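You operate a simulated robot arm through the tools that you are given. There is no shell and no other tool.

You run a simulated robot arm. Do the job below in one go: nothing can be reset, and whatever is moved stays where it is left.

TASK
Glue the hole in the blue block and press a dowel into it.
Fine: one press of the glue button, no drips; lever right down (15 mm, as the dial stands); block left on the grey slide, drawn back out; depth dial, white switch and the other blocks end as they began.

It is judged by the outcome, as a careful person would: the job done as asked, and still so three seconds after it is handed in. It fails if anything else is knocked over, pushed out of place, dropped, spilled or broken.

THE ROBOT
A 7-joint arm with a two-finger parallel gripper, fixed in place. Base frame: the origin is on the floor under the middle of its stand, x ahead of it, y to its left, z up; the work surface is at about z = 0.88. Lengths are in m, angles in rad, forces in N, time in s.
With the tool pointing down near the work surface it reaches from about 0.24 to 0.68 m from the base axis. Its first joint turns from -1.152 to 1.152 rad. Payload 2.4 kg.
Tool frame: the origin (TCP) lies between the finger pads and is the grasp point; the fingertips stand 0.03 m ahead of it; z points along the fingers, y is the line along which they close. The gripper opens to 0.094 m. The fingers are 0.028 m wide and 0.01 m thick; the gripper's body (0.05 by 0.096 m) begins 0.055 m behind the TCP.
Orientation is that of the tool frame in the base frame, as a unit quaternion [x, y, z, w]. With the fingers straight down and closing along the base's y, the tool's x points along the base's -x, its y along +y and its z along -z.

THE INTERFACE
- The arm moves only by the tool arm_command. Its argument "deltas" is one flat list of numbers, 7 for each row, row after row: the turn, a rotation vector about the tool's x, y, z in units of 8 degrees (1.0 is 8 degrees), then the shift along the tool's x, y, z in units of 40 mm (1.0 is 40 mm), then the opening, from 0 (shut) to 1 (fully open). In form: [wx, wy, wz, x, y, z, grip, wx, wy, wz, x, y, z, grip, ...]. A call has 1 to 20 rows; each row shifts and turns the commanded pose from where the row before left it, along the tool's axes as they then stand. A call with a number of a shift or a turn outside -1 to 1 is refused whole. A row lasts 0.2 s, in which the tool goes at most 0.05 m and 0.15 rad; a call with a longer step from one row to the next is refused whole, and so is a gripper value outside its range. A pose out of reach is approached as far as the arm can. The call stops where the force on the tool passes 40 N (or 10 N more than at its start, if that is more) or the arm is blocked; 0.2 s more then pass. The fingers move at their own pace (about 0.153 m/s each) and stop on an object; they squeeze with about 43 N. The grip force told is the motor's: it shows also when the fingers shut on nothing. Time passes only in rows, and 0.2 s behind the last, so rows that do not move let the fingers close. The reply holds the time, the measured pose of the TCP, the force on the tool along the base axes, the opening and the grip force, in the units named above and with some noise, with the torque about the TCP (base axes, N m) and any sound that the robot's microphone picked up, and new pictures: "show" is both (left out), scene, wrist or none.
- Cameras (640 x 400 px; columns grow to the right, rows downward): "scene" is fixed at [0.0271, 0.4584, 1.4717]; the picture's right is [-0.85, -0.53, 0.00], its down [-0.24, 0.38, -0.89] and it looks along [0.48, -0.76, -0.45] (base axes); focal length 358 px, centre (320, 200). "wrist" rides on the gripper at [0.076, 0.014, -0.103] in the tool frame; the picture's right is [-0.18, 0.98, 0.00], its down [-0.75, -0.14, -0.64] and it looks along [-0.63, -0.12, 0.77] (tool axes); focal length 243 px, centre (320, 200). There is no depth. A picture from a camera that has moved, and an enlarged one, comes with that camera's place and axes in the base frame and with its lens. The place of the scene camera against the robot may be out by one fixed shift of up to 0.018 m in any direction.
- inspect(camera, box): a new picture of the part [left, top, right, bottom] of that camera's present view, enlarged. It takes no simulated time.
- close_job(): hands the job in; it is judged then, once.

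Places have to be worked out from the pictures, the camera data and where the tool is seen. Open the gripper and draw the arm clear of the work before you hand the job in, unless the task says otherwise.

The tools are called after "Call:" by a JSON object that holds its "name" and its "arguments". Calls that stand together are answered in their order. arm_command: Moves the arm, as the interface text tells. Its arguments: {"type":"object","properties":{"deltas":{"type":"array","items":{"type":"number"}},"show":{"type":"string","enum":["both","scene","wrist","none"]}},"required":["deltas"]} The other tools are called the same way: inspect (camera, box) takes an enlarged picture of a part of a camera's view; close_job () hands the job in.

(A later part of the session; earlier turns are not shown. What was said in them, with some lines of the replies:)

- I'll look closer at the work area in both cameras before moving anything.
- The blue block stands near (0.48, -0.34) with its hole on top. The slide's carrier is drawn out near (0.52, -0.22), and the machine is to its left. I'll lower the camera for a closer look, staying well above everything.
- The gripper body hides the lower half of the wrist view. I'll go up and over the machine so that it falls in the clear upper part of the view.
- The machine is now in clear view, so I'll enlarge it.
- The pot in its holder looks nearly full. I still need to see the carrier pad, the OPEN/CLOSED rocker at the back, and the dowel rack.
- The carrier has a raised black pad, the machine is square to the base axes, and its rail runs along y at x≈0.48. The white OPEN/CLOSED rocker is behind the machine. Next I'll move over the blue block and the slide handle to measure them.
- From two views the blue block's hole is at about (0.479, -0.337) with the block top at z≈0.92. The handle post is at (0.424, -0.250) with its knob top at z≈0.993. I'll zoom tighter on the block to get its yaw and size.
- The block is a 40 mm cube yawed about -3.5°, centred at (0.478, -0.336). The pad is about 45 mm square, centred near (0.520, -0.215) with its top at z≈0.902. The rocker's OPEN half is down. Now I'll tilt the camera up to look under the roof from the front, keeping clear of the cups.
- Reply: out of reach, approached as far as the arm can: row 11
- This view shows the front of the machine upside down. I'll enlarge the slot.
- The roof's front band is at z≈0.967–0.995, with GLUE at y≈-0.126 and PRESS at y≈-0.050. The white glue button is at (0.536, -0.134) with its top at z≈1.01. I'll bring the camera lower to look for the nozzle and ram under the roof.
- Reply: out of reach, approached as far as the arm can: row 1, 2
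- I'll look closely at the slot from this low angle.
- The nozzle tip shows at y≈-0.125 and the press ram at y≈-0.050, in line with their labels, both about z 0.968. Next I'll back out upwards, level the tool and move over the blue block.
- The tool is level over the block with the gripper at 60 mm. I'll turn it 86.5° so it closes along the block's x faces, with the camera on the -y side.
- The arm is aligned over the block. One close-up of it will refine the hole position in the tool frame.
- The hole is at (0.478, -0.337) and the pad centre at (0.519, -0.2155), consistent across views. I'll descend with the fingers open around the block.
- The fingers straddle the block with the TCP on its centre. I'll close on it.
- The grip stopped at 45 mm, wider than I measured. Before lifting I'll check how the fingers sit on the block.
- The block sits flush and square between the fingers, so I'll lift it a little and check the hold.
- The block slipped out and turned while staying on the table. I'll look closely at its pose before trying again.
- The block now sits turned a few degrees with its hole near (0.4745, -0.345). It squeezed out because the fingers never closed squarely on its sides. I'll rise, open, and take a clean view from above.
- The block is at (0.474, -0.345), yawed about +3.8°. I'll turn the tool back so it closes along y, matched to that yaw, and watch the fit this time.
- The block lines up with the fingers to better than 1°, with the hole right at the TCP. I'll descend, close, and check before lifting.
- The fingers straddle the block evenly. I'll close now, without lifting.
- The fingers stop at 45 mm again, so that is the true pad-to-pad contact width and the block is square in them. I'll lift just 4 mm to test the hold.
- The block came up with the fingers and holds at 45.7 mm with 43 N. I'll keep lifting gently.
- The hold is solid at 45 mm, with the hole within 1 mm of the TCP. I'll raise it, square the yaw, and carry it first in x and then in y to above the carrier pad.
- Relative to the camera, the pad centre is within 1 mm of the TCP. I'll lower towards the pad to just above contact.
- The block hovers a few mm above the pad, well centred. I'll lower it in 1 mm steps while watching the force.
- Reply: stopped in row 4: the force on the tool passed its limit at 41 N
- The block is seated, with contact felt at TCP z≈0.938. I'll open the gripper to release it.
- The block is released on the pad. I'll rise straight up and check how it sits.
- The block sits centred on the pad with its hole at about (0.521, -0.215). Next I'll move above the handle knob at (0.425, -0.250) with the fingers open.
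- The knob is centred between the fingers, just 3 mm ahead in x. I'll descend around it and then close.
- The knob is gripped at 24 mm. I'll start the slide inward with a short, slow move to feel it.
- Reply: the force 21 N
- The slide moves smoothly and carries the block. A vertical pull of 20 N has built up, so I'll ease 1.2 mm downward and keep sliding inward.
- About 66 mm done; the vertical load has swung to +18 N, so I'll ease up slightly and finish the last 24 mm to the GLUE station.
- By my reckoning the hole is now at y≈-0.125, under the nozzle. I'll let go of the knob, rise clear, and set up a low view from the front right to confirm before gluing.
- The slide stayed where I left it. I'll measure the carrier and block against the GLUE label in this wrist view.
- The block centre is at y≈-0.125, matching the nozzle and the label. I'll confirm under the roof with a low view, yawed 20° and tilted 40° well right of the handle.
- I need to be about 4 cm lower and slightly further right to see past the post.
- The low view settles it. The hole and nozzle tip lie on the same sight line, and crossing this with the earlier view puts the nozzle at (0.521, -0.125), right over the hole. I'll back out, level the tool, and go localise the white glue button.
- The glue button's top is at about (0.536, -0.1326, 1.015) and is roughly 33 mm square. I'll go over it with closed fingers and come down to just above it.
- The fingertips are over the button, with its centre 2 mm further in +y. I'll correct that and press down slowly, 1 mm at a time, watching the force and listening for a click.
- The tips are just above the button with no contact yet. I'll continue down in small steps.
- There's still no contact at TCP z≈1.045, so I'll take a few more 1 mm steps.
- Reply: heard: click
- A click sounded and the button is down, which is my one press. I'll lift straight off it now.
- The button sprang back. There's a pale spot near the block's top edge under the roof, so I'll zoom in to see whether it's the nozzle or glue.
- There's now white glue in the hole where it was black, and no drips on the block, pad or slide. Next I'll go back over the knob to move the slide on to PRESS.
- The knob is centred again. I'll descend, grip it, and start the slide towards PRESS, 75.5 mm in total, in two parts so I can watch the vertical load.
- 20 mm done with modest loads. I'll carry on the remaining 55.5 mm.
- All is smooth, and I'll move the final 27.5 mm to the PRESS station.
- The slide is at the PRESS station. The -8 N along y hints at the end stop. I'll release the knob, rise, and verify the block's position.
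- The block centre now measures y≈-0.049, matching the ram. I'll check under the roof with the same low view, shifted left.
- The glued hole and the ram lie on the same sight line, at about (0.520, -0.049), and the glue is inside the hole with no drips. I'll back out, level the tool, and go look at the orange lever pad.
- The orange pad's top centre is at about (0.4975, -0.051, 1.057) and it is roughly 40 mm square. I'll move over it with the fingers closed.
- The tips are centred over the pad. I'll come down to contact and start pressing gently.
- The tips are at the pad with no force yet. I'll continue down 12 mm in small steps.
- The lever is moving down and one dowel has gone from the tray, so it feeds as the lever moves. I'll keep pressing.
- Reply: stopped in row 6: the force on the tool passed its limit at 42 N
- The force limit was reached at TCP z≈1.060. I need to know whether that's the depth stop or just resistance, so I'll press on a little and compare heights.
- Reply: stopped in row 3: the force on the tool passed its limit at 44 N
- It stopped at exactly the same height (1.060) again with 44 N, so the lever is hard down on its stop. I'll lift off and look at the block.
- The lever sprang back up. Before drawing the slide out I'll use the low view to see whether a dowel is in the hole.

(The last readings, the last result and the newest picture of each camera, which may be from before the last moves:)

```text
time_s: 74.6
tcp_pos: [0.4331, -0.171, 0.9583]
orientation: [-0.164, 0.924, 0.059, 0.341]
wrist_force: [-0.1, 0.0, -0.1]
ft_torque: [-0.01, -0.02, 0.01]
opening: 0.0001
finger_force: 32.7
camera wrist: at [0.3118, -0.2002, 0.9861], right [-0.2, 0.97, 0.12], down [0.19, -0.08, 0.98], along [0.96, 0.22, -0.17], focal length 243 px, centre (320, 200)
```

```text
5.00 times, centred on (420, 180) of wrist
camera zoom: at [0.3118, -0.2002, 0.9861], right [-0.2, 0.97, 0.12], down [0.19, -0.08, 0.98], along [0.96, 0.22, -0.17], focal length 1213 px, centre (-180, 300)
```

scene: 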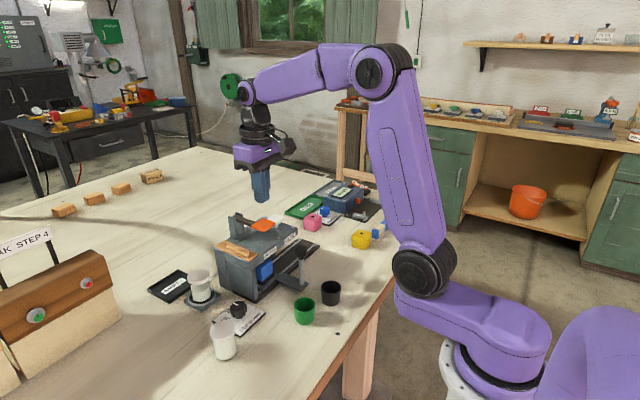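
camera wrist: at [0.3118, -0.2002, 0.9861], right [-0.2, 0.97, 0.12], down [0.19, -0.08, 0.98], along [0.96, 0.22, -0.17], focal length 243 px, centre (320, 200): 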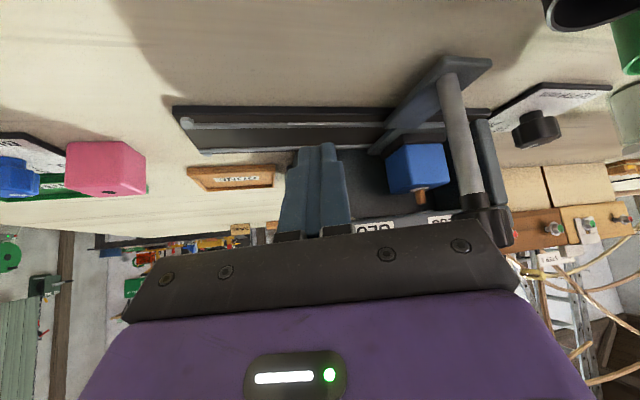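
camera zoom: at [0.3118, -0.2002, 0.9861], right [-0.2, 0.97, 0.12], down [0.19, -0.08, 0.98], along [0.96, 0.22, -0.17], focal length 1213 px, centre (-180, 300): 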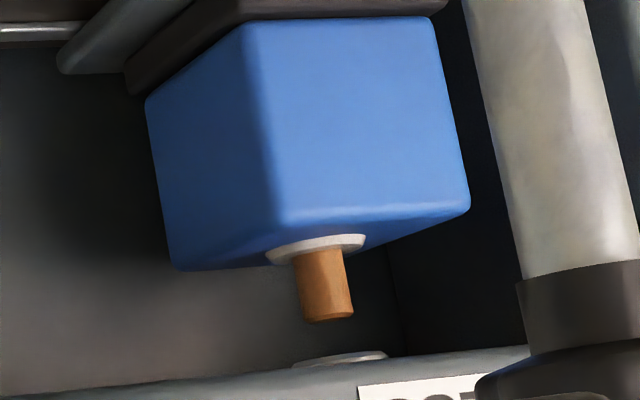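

A dowel stands in the hole with a neat ring of glue round it and no drips on the block. It clears the nozzle height. I'll back out and return over the knob to draw the slide out.

Call:
{"name": "arm_command", "arguments": {"deltas": [0, 0, 0, -0.45, 0, -0.536, 0, 0, 0, 0, -0.45, 0, -0.536, 0, 0, 0, 0, -0.45, 0, -0.536, 0, 0, 0, 0, -0.45, 0, -0.536, 0, 0, 0, 0, -0.45, 0, -0.536, 0, 0, 1, 0, 0, 0, 0, 0, 0, 1, 0, 0, 0, 0, 0, 0, 1, 0, 0, 0, 0, 0, 0, 1, 0, 0, 0, 0, 0, 0, 1, 0, 0, 0, 0, 0, 0, 0.06, 1, 0, 0, 0, 0, 0, 0, 1, 0, 0, 0, 0, 0, 0, 0.5, 0, 0, 0, 0, 0, 0, 0, 0.047, 0.717, 0.2, 0.3, 0, 0, 0, 0.047, 0.717, 0.3, 0.6, 0, 0, 0, 0.047, 0.717, 0.3, 0.6, 0, 0, 0, 0, 0, 0, 0.6], "show": "wrist"}}

Call:
{"name": "inspect", "arguments": {"camera": "wrist", "box": [240, 90, 400, 230]}}

```text
time_s: 78.2
tcp_pos: [0.4271, -0.0848, 1.0672]
orientation: [0.0, 1.0, -0.001, 0.001]
wrist_force: [0.7, -0.2, -0.7]
ft_torque: [-0.02, 0.0, -0.01]
opening: 0.0565
finger_force: 0.1
camera wrist: at [0.3504, -0.0705, 1.1689], right [0.18, 0.98, 0.0], down [0.75, -0.14, 0.64], along [0.63, -0.12, -0.77], focal length 243 px, centre (320, 200)
```

wrist: 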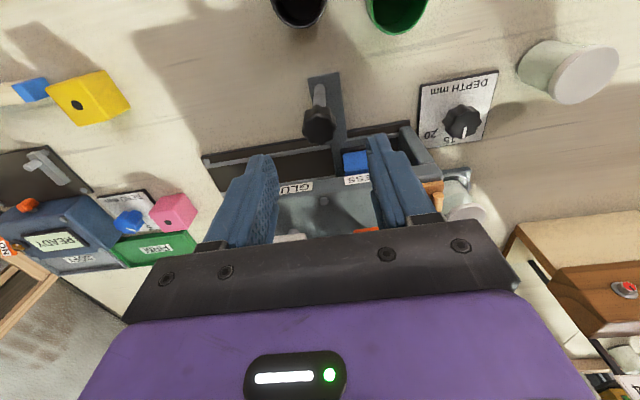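

```text
2.86 times, centred on (320, 160) of wrist
camera zoom: at [0.3504, -0.0705, 1.1689], right [0.18, 0.98, 0.0], down [0.75, -0.14, 0.64], along [0.63, -0.12, -0.77], focal length 693 px, centre (320, 314)
```

zoom: 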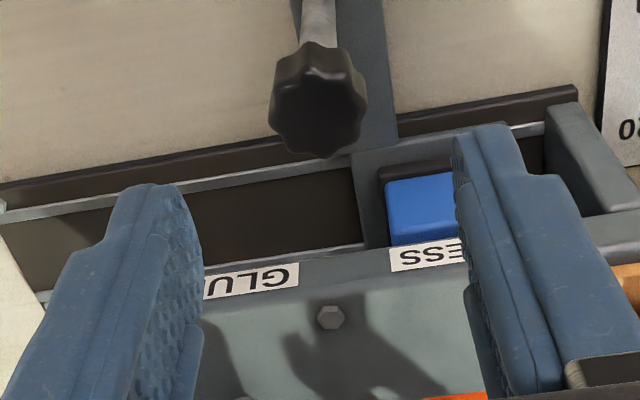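

The knob is centred. I'll descend, grip, and start drawing the slide out along -y.

Call:
{"name": "arm_command", "arguments": {"deltas": [0, 0, 0, 0, 0, 0.7, 0.6, 0, 0, 0, 0, 0, 0.7, 0.6, 0, 0, 0, 0, 0, 0.7, 0.6, 0, 0, 0, 0, 0, 0, 0.6, 0, 0, 0, 0, 0, 0, 0.15, 0, 0, 0, 0, 0, 0, 0.15, 0, 0, 0, 0, 0, 0, 0.15], "show": "none"}}

Call:
{"name": "arm_command", "arguments": {"deltas": [0, 0, 0, 0, -0.1, 0, 0.15, 0, 0, 0, 0, -0.2, 0, 0.15, 0, 0, 0, 0, -0.25, 0, 0.15, 0, 0, 0, 0, -0.2, 0, 0.15, 0, 0, 0, 0, 0, 0, 0.15], "show": "scene"}}

Call:
{"name": "inspect", "arguments": {"camera": "scene", "box": [210, 205, 330, 290]}}

```text
time_s: 79.8
tcp_pos: [0.4248, -0.0838, 0.9806]
orientation: [0.0, 1.0, -0.002, 0.001]
wrist_force: [0.3, -3.4, -9.0]
ft_torque: [-0.02, -0.5, 0.0]
opening: 0.0244
finger_force: 45.2
```

```text
time_s: 81.0
tcp_pos: [0.4255, -0.1154, 0.9814]
orientation: [-0.001, 1.0, -0.002, 0.0]
wrist_force: [-2.6, 1.1, -25.8]
ft_torque: [-0.01, -0.5, 0.01]
opening: 0.0242
finger_force: 45.2
```

scene: 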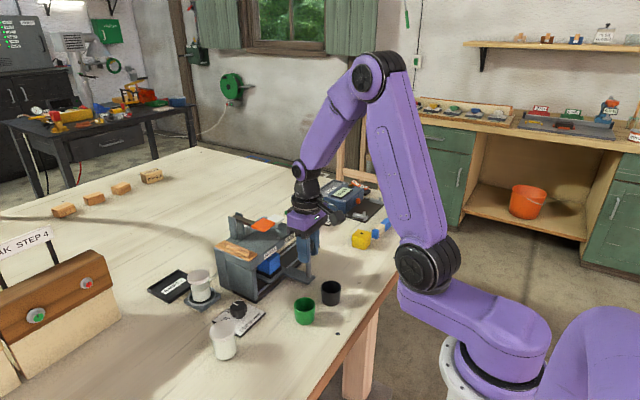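

```text
4.71 times, centred on (270, 248) of scene
camera zoom: at [0.0273, 0.4583, 1.4717], right [-0.85, -0.53, 0.0], down [-0.24, 0.38, -0.89], along [0.48, -0.76, -0.45], focal length 1686 px, centre (555, -24)
```

zoom: 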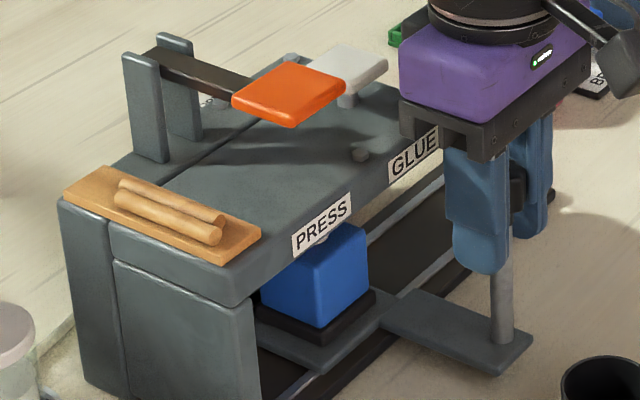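

The slide is coming out well. I'll ease 1 mm down to relieve the 26 N vertical load and continue.

Call:
{"name": "arm_command", "arguments": {"deltas": [0, 0, 0, 0, 0, 0.025, 0.15, 0, 0, 0, 0, -0.2, 0, 0.15, 0, 0, 0, 0, -0.25, 0, 0.15, 0, 0, 0, 0, -0.25, 0, 0.15, 0, 0, 0, 0, -0.2, 0, 0.15, 0, 0, 0, 0, 0, 0, 0.15], "show": "none"}}

Call:
{"name": "inspect", "arguments": {"camera": "scene", "box": [220, 205, 340, 290]}}

```text
time_s: 82.4
tcp_pos: [0.4251, -0.151, 0.9832]
orientation: [0.0, 1.0, -0.001, 0.0]
wrist_force: [-13.4, -0.9, -13.7]
ft_torque: [-0.01, -0.47, 0.07]
opening: 0.0242
finger_force: 45.4
```

```text
4.71 times, centred on (280, 248) of scene
camera zoom: at [0.0269, 0.4583, 1.4718], right [-0.85, -0.53, 0.0], down [-0.24, 0.38, -0.89], along [0.48, -0.76, -0.45], focal length 1686 px, centre (508, -24)
```

zoom: 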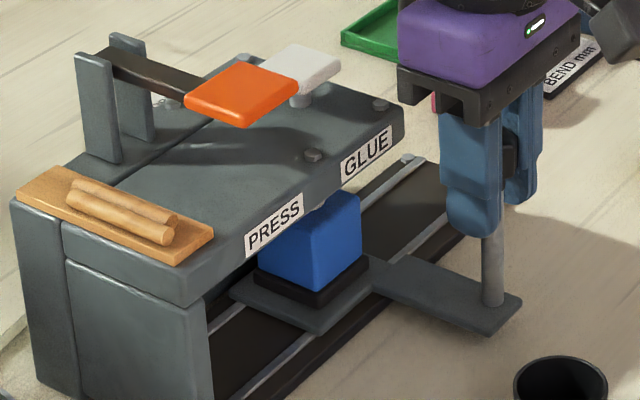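

It's going well, about 66 mm out. I'll ease the small x load too and continue.

Call:
{"name": "arm_command", "arguments": {"deltas": [0, 0, 0, 0.015, -0.1, 0.01, 0.15, 0, 0, 0, 0, -0.25, 0, 0.15, 0, 0, 0, 0, -0.25, 0, 0.15, 0, 0, 0, 0, -0.25, 0, 0.15, 0, 0, 0, 0, -0.25, 0, 0.15, 0, 0, 0, 0, -0.2, 0, 0.15, 0, 0, 0, 0, 0, 0, 0.15], "show": "none"}}

Call:
{"name": "inspect", "arguments": {"camera": "scene", "box": [230, 195, 350, 280]}}

```text
time_s: 84.0
tcp_pos: [0.424, -0.2027, 0.9829]
orientation: [-0.001, 1.0, -0.001, 0.0]
wrist_force: [-10.2, 1.3, -10.8]
ft_torque: [-0.01, 0.49, 0.1]
opening: 0.0243
finger_force: 44.6
```

```text
4.71 times, centred on (290, 238) of scene
camera zoom: at [0.0269, 0.4583, 1.4717], right [-0.85, -0.53, 0.0], down [-0.24, 0.38, -0.89], along [0.48, -0.76, -0.45], focal length 1686 px, centre (461, 24)
```

zoom: 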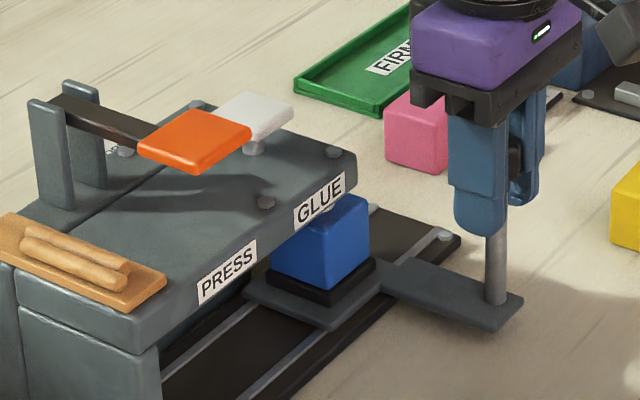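

About 118 mm out with 48 mm to go, so I'll continue to the drawn-out position.

Call:
{"name": "arm_command", "arguments": {"deltas": [0, 0, 0, 0.01, -0.2, 0.01, 0.15, 0, 0, 0, 0, -0.25, 0, 0.15, 0, 0, 0, 0, -0.25, 0, 0.15, 0, 0, 0, 0, -0.25, 0, 0.15, 0, 0, 0, 0, -0.15, 0, 0.15, 0, 0, 0, 0, -0.06, 0, 0.15, 0, 0, 0, 0, 0, 0, 0.15], "show": "both"}}

Call:
{"name": "inspect", "arguments": {"camera": "scene", "box": [240, 190, 360, 275]}}

```text
time_s: 85.6
tcp_pos: [0.425, -0.2494, 0.9818]
orientation: [0.0, 1.0, -0.002, 0.001]
wrist_force: [-9.4, -0.8, -6.2]
ft_torque: [0.0, -0.08, 0.09]
opening: 0.0243
finger_force: 44.6
camera wrist: at [0.3487, -0.2353, 1.0837], right [0.18, 0.98, 0.0], down [0.75, -0.14, 0.64], along [0.63, -0.12, -0.76], focal length 243 px, centre (320, 200)
```

scene: 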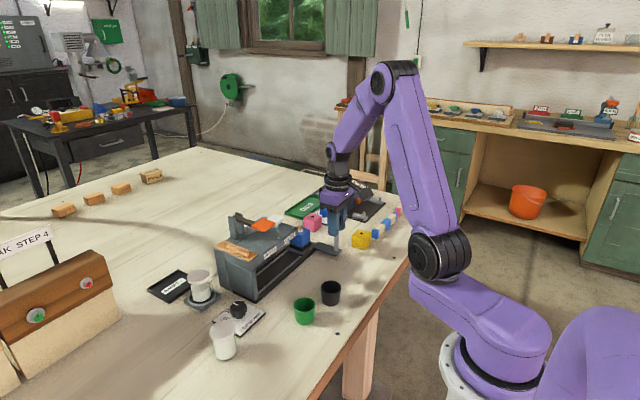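
wrist: 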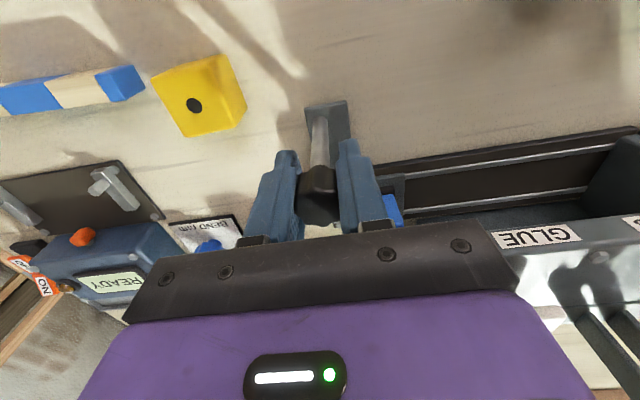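

```text
4.71 times, centred on (300, 232) of scene
camera zoom: at [0.0269, 0.4583, 1.4718], right [-0.85, -0.53, 0.0], down [-0.24, 0.38, -0.89], along [0.48, -0.76, -0.45], focal length 1686 px, centre (414, 47)
```

zoom: 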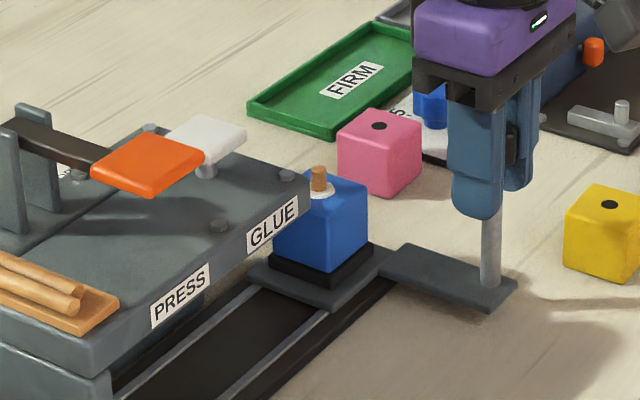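

The slide is out and the dowel stands in the glued block. I'll compare with the same crop I took at the start to make sure it's fully drawn back.

Call:
{"name": "inspect", "arguments": {"camera": "scene", "box": [285, 210, 355, 260]}}

Call:
{"name": "inspect", "arguments": {"camera": "scene", "box": [280, 215, 330, 255]}}

```text
8.00 times, centred on (320, 235) of scene
camera zoom: at [0.0269, 0.4583, 1.4718], right [-0.85, -0.53, 0.0], down [-0.24, 0.38, -0.89], along [0.48, -0.76, -0.45], focal length 2865 px, centre (320, -80)
```

zoom: 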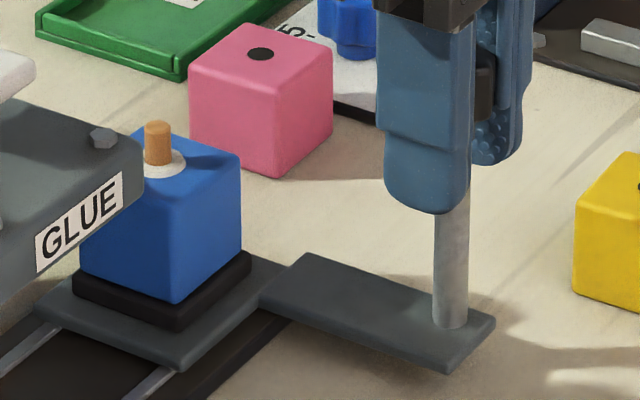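

```text
10.00 times, centred on (305, 235) of scene
camera zoom: at [0.0269, 0.4583, 1.4718], right [-0.85, -0.53, 0.0], down [-0.24, 0.38, -0.89], along [0.48, -0.76, -0.45], focal length 3582 px, centre (470, -150)
```

zoom: 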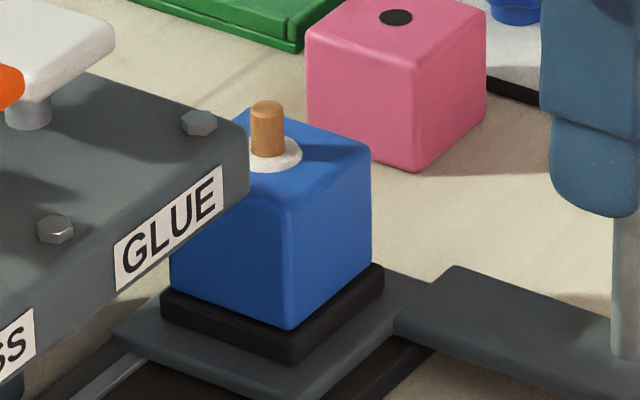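

The slide matches its starting position to within about a millimetre. I'll give one slight extra pull to confirm it's at the end, then release.

Call:
{"name": "arm_command", "arguments": {"deltas": [0, 0, 0, 0, -0.03, 0, 0.15, 0, 0, 0, 0, 0, 0, 0.15], "show": "none"}}

Call:
{"name": "inspect", "arguments": {"camera": "scene", "box": [285, 210, 355, 260]}}

```text
time_s: 86.2
tcp_pos: [0.4249, -0.251, 0.9821]
orientation: [0.0, 1.0, -0.001, 0.0]
wrist_force: [-7.6, 1.3, -10.7]
ft_torque: [0.03, -0.75, -0.06]
opening: 0.0244
finger_force: 45.4
```

```text
8.00 times, centred on (320, 235) of scene
camera zoom: at [0.027, 0.4583, 1.4717], right [-0.85, -0.53, 0.0], down [-0.24, 0.38, -0.89], along [0.48, -0.76, -0.45], focal length 2865 px, centre (320, -80)
```

zoom: 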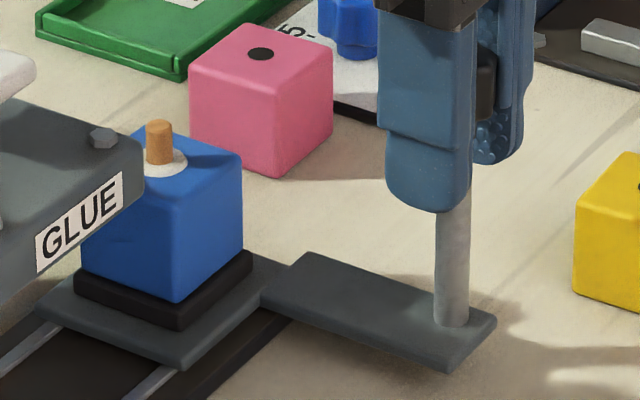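

The slide now matches its start position. I'll open the gripper and rise straight off the knob.

Call:
{"name": "arm_command", "arguments": {"deltas": [0, 0, 0, 0, 0, 0, 0.55, 0, 0, 0, 0, 0, 0, 0.6, 0, 0, 0, 0, 0, -0.4, 0.6, 0, 0, 0, 0, 0, -0.8, 0.6, 0, 0, 0, 0, 0, -0.8, 0.6, 0, 0, 0, 0, 0, -0.8, 0.6], "show": "both"}}

Call:
{"name": "inspect", "arguments": {"camera": "wrist", "box": [280, 80, 440, 230]}}

Call:
{"name": "inspect", "arguments": {"camera": "scene", "box": [200, 195, 360, 305]}}

```text
time_s: 87.6
tcp_pos: [0.4239, -0.2518, 1.0946]
orientation: [-0.001, 1.0, -0.002, 0.001]
wrist_force: [0.4, -0.5, 0.2]
ft_torque: [0.02, 0.01, -0.02]
opening: 0.0563
finger_force: 0.1
camera wrist: at [0.348, -0.2373, 1.1966], right [0.18, 0.98, 0.0], down [0.75, -0.14, 0.64], along [0.63, -0.12, -0.77], focal length 243 px, centre (320, 200)
```

scene: 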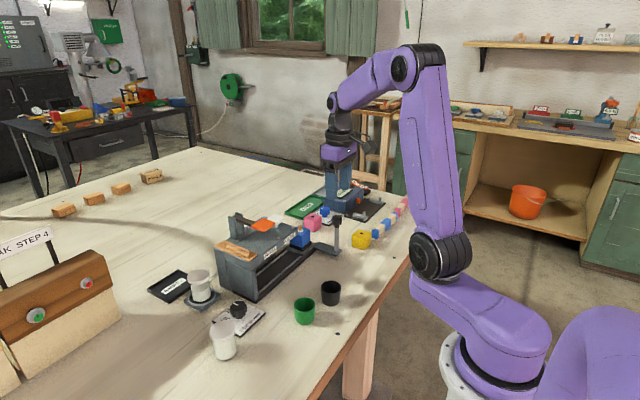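
wrist: 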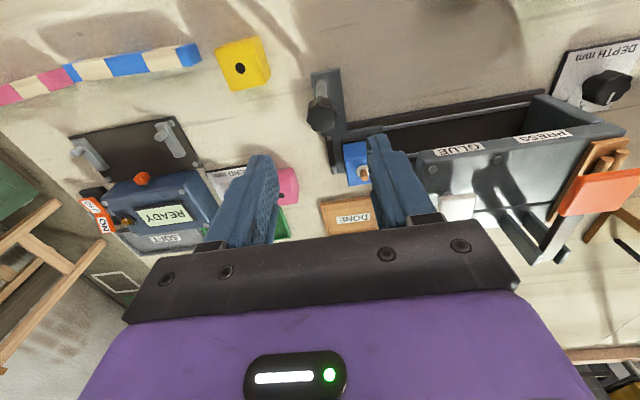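

```text
2.67 times, centred on (360, 155) of wrist
camera zoom: at [0.348, -0.2373, 1.1966], right [0.18, 0.98, 0.0], down [0.75, -0.14, 0.64], along [0.63, -0.12, -0.77], focal length 647 px, centre (213, 320)
```

zoom: 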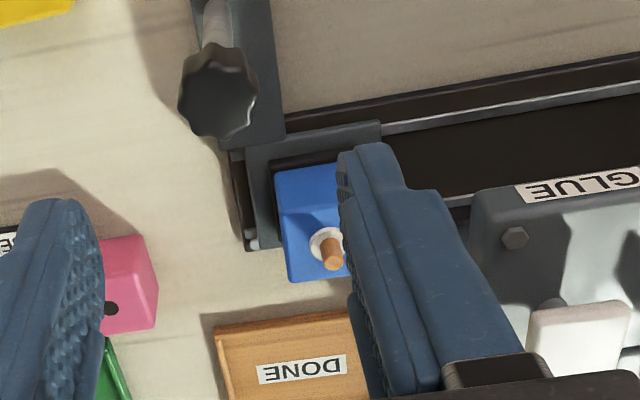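

```text
3.64 times, centred on (280, 250) of scene
camera zoom: at [0.0271, 0.4584, 1.4717], right [-0.85, -0.53, 0.0], down [-0.24, 0.38, -0.89], along [0.48, -0.76, -0.45], focal length 1302 px, centre (466, 18)
```

zoom: 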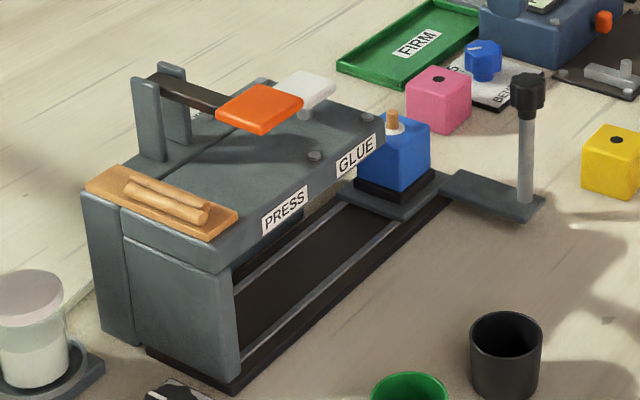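

The block with its dowel sits square on the drawn-out slide. I'll raise the arm clear towards its starting pose with the gripper open and take a final look.

Call:
{"name": "arm_command", "arguments": {"deltas": [0, 0, 0, 0, 0, -0.9, 1, 0, 0, 0, 0.3, 0.2, -0.85, 1, 0, 0, 0, 0.3, 0.2, -0.85, 1, 0, 0, 0, 0.3, 0.2, -0.85, 1, 0, 0, 0, 0.3, 0.2, -0.85, 1, 0, 0, 0, 0.3, 0.2, -0.85, 1, 0, 0, 0, 0.2, 0.2, -0.5, 1], "show": "both"}}

Call:
{"name": "inspect", "arguments": {"camera": "wrist", "box": [90, 50, 310, 210]}}

Call:
{"name": "inspect", "arguments": {"camera": "wrist", "box": [280, 10, 540, 210]}}

Call:
{"name": "inspect", "arguments": {"camera": "scene", "box": [140, 220, 360, 370]}}

Call:
{"name": "inspect", "arguments": {"camera": "scene", "box": [200, 170, 430, 310]}}

```text
time_s: 89.2
tcp_pos: [0.3574, -0.2006, 1.3199]
orientation: [0.0, 1.0, -0.001, 0.001]
wrist_force: [0.3, -0.8, 0.3]
ft_torque: [-0.02, 0.0, -0.01]
opening: 0.0936
finger_force: 0.1
camera wrist: at [0.2808, -0.1856, 1.4213], right [0.18, 0.98, 0.0], down [0.75, -0.14, 0.64], along [0.63, -0.12, -0.77], focal length 243 px, centre (320, 200)
```

scene: 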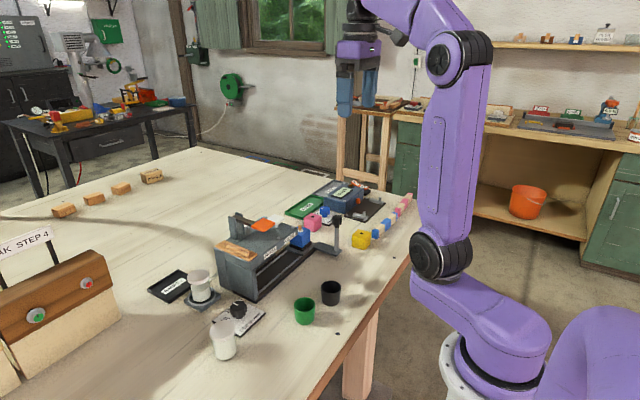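
wrist: 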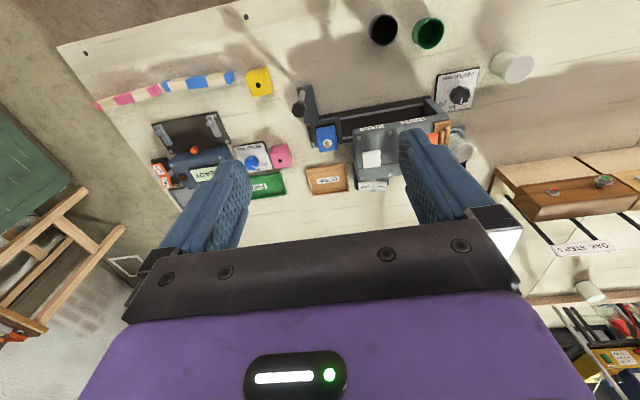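

```text
2.50 times, centred on (200, 130) of wrist
camera zoom: at [0.2808, -0.1856, 1.4213], right [0.18, 0.98, 0.0], down [0.75, -0.14, 0.64], along [0.63, -0.12, -0.77], focal length 606 px, centre (620, 375)
```

zoom: 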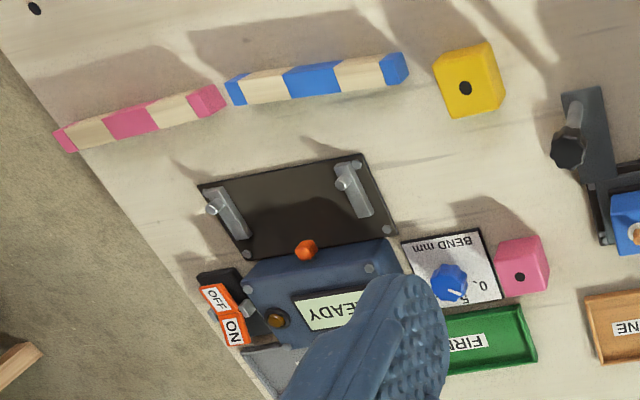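

```text
2.00 times, centred on (410, 110) of wrist
camera zoom: at [0.2808, -0.1856, 1.4213], right [0.18, 0.98, 0.0], down [0.75, -0.14, 0.64], along [0.63, -0.12, -0.77], focal length 485 px, centre (140, 380)
```

zoom: 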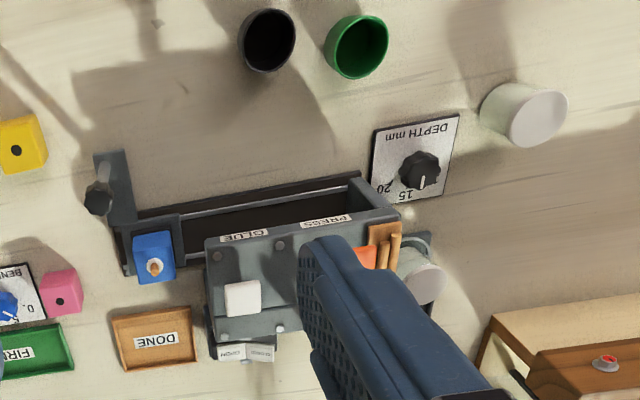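

```text
2.67 times, centred on (250, 295) of scene
camera zoom: at [0.0271, 0.4584, 1.4717], right [-0.85, -0.53, 0.0], down [-0.24, 0.38, -0.89], along [0.48, -0.76, -0.45], focal length 955 px, centre (507, -53)
```

zoom: 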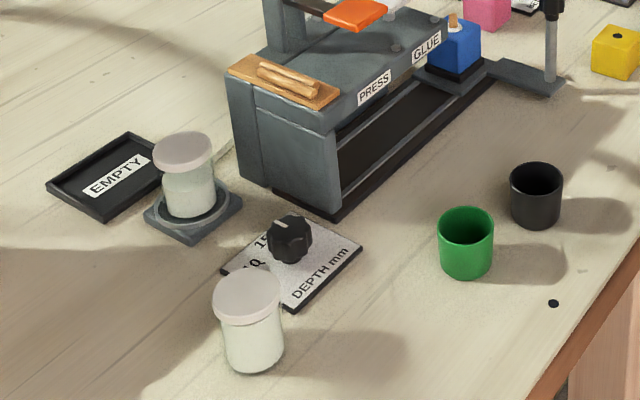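

```text
2.78 times, centred on (315, 240) of scene
camera zoom: at [0.0271, 0.4584, 1.4717], right [-0.85, -0.53, 0.0], down [-0.24, 0.38, -0.89], along [0.48, -0.76, -0.45], focal length 997 px, centre (334, 89)
```

zoom: 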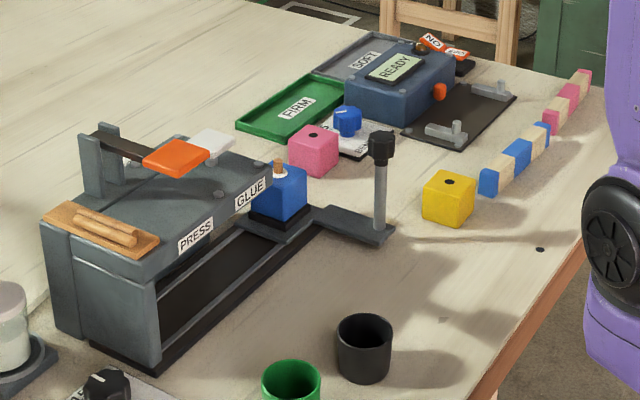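

Everything else looks as it began. I'll take a last close look at the white switch, the dial and the finished block.

Call:
{"name": "inspect", "arguments": {"camera": "wrist", "box": [345, 160, 405, 200]}}

Call:
{"name": "inspect", "arguments": {"camera": "wrist", "box": [435, 60, 485, 110]}}

Call:
{"name": "inspect", "arguments": {"camera": "scene", "box": [280, 215, 330, 255]}}

Call:
{"name": "inspect", "arguments": {"camera": "wrist", "box": [300, 110, 360, 160]}}

```text
10.00 times, centred on (375, 180) of wrist
camera zoom: at [0.2808, -0.1856, 1.4213], right [0.18, 0.98, 0.0], down [0.75, -0.14, 0.64], along [0.63, -0.12, -0.77], focal length 2426 px, centre (-230, 400)
```

zoom: 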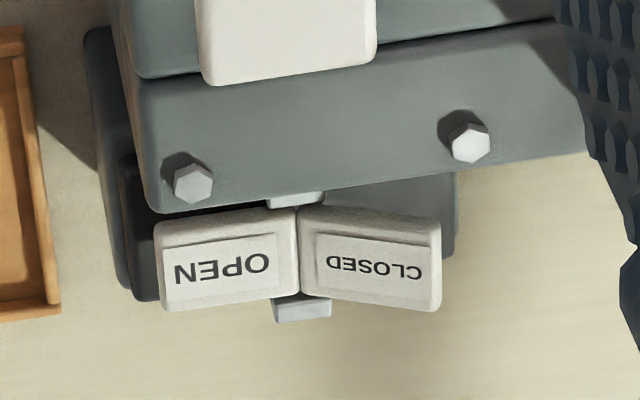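

```text
8.00 times, centred on (460, 85) of wrist
camera zoom: at [0.2808, -0.1856, 1.4213], right [0.18, 0.98, 0.0], down [0.75, -0.14, 0.64], along [0.63, -0.12, -0.77], focal length 1941 px, centre (-800, 1120)
```

zoom: 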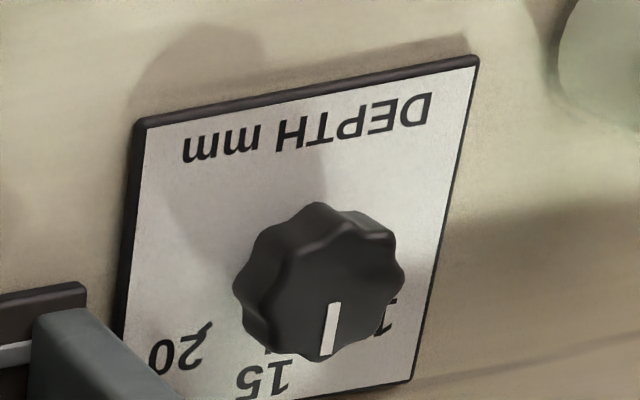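

```text
10.00 times, centred on (305, 235) of scene
camera zoom: at [0.0271, 0.4584, 1.4717], right [-0.85, -0.53, 0.0], down [-0.24, 0.38, -0.89], along [0.48, -0.76, -0.45], focal length 3582 px, centre (470, -150)
```

zoom: 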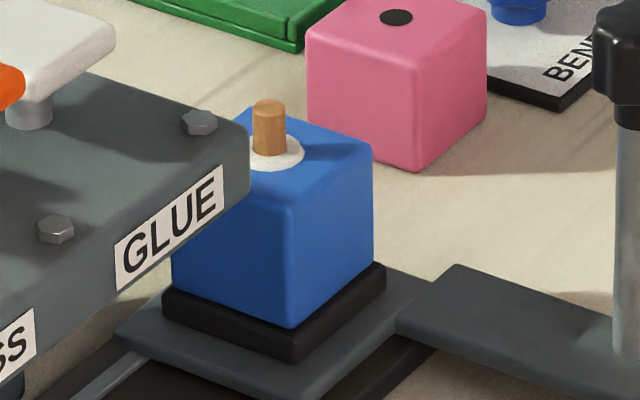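

```text
8.00 times, centred on (330, 135) of wrist
camera zoom: at [0.2808, -0.1856, 1.4213], right [0.18, 0.98, 0.0], down [0.75, -0.14, 0.64], along [0.63, -0.12, -0.77], focal length 1941 px, centre (240, 720)
```

zoom: 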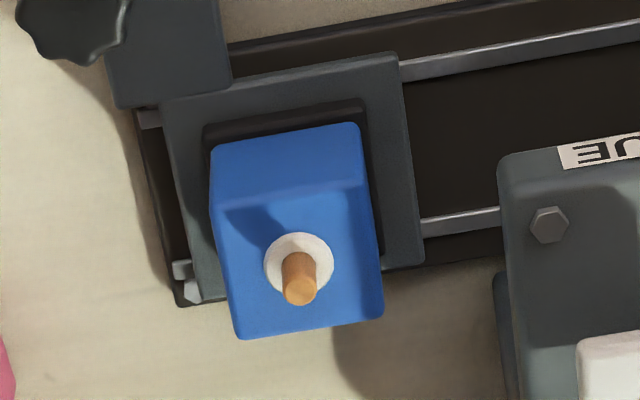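

The dowel stands centred in the glued hole and there are no drips. The block sits on the drawn-out slide. The dial still stands at 15, the switch is still on OPEN, and the other blocks haven't moved. The gripper is open and the arm is clear, so I'm handing the job in.

Call:
{"name": "close_job", "arguments": {}}

```text
The job is handed in.
```

The blue block now has a dowel pressed into its glued hole, and the job is handed in. I haven't seen the result of the judging.

- **Glue:** I pressed the button once and heard one click. A ring of glue shows round the dowel, with no drips on the block, pad or slide.
- **Dowel:** I pressed the lever down until it stopped hard; a second push ended at the same height. The dowel stands about 14 mm out of the block. I couldn't measure how deep it went, so the 15 mm rests on the lever reaching its stop.
- **Slide:** It is drawn back out to its starting position, with the block sitting square on the pad.
- **Everything else:** The dial still points to 15, the white switch is still on OPEN, and the other blocks look untouched.

On my first try at picking up the blue block, it slipped and turned a few degrees on the table. It hit nothing, and the second grip held.
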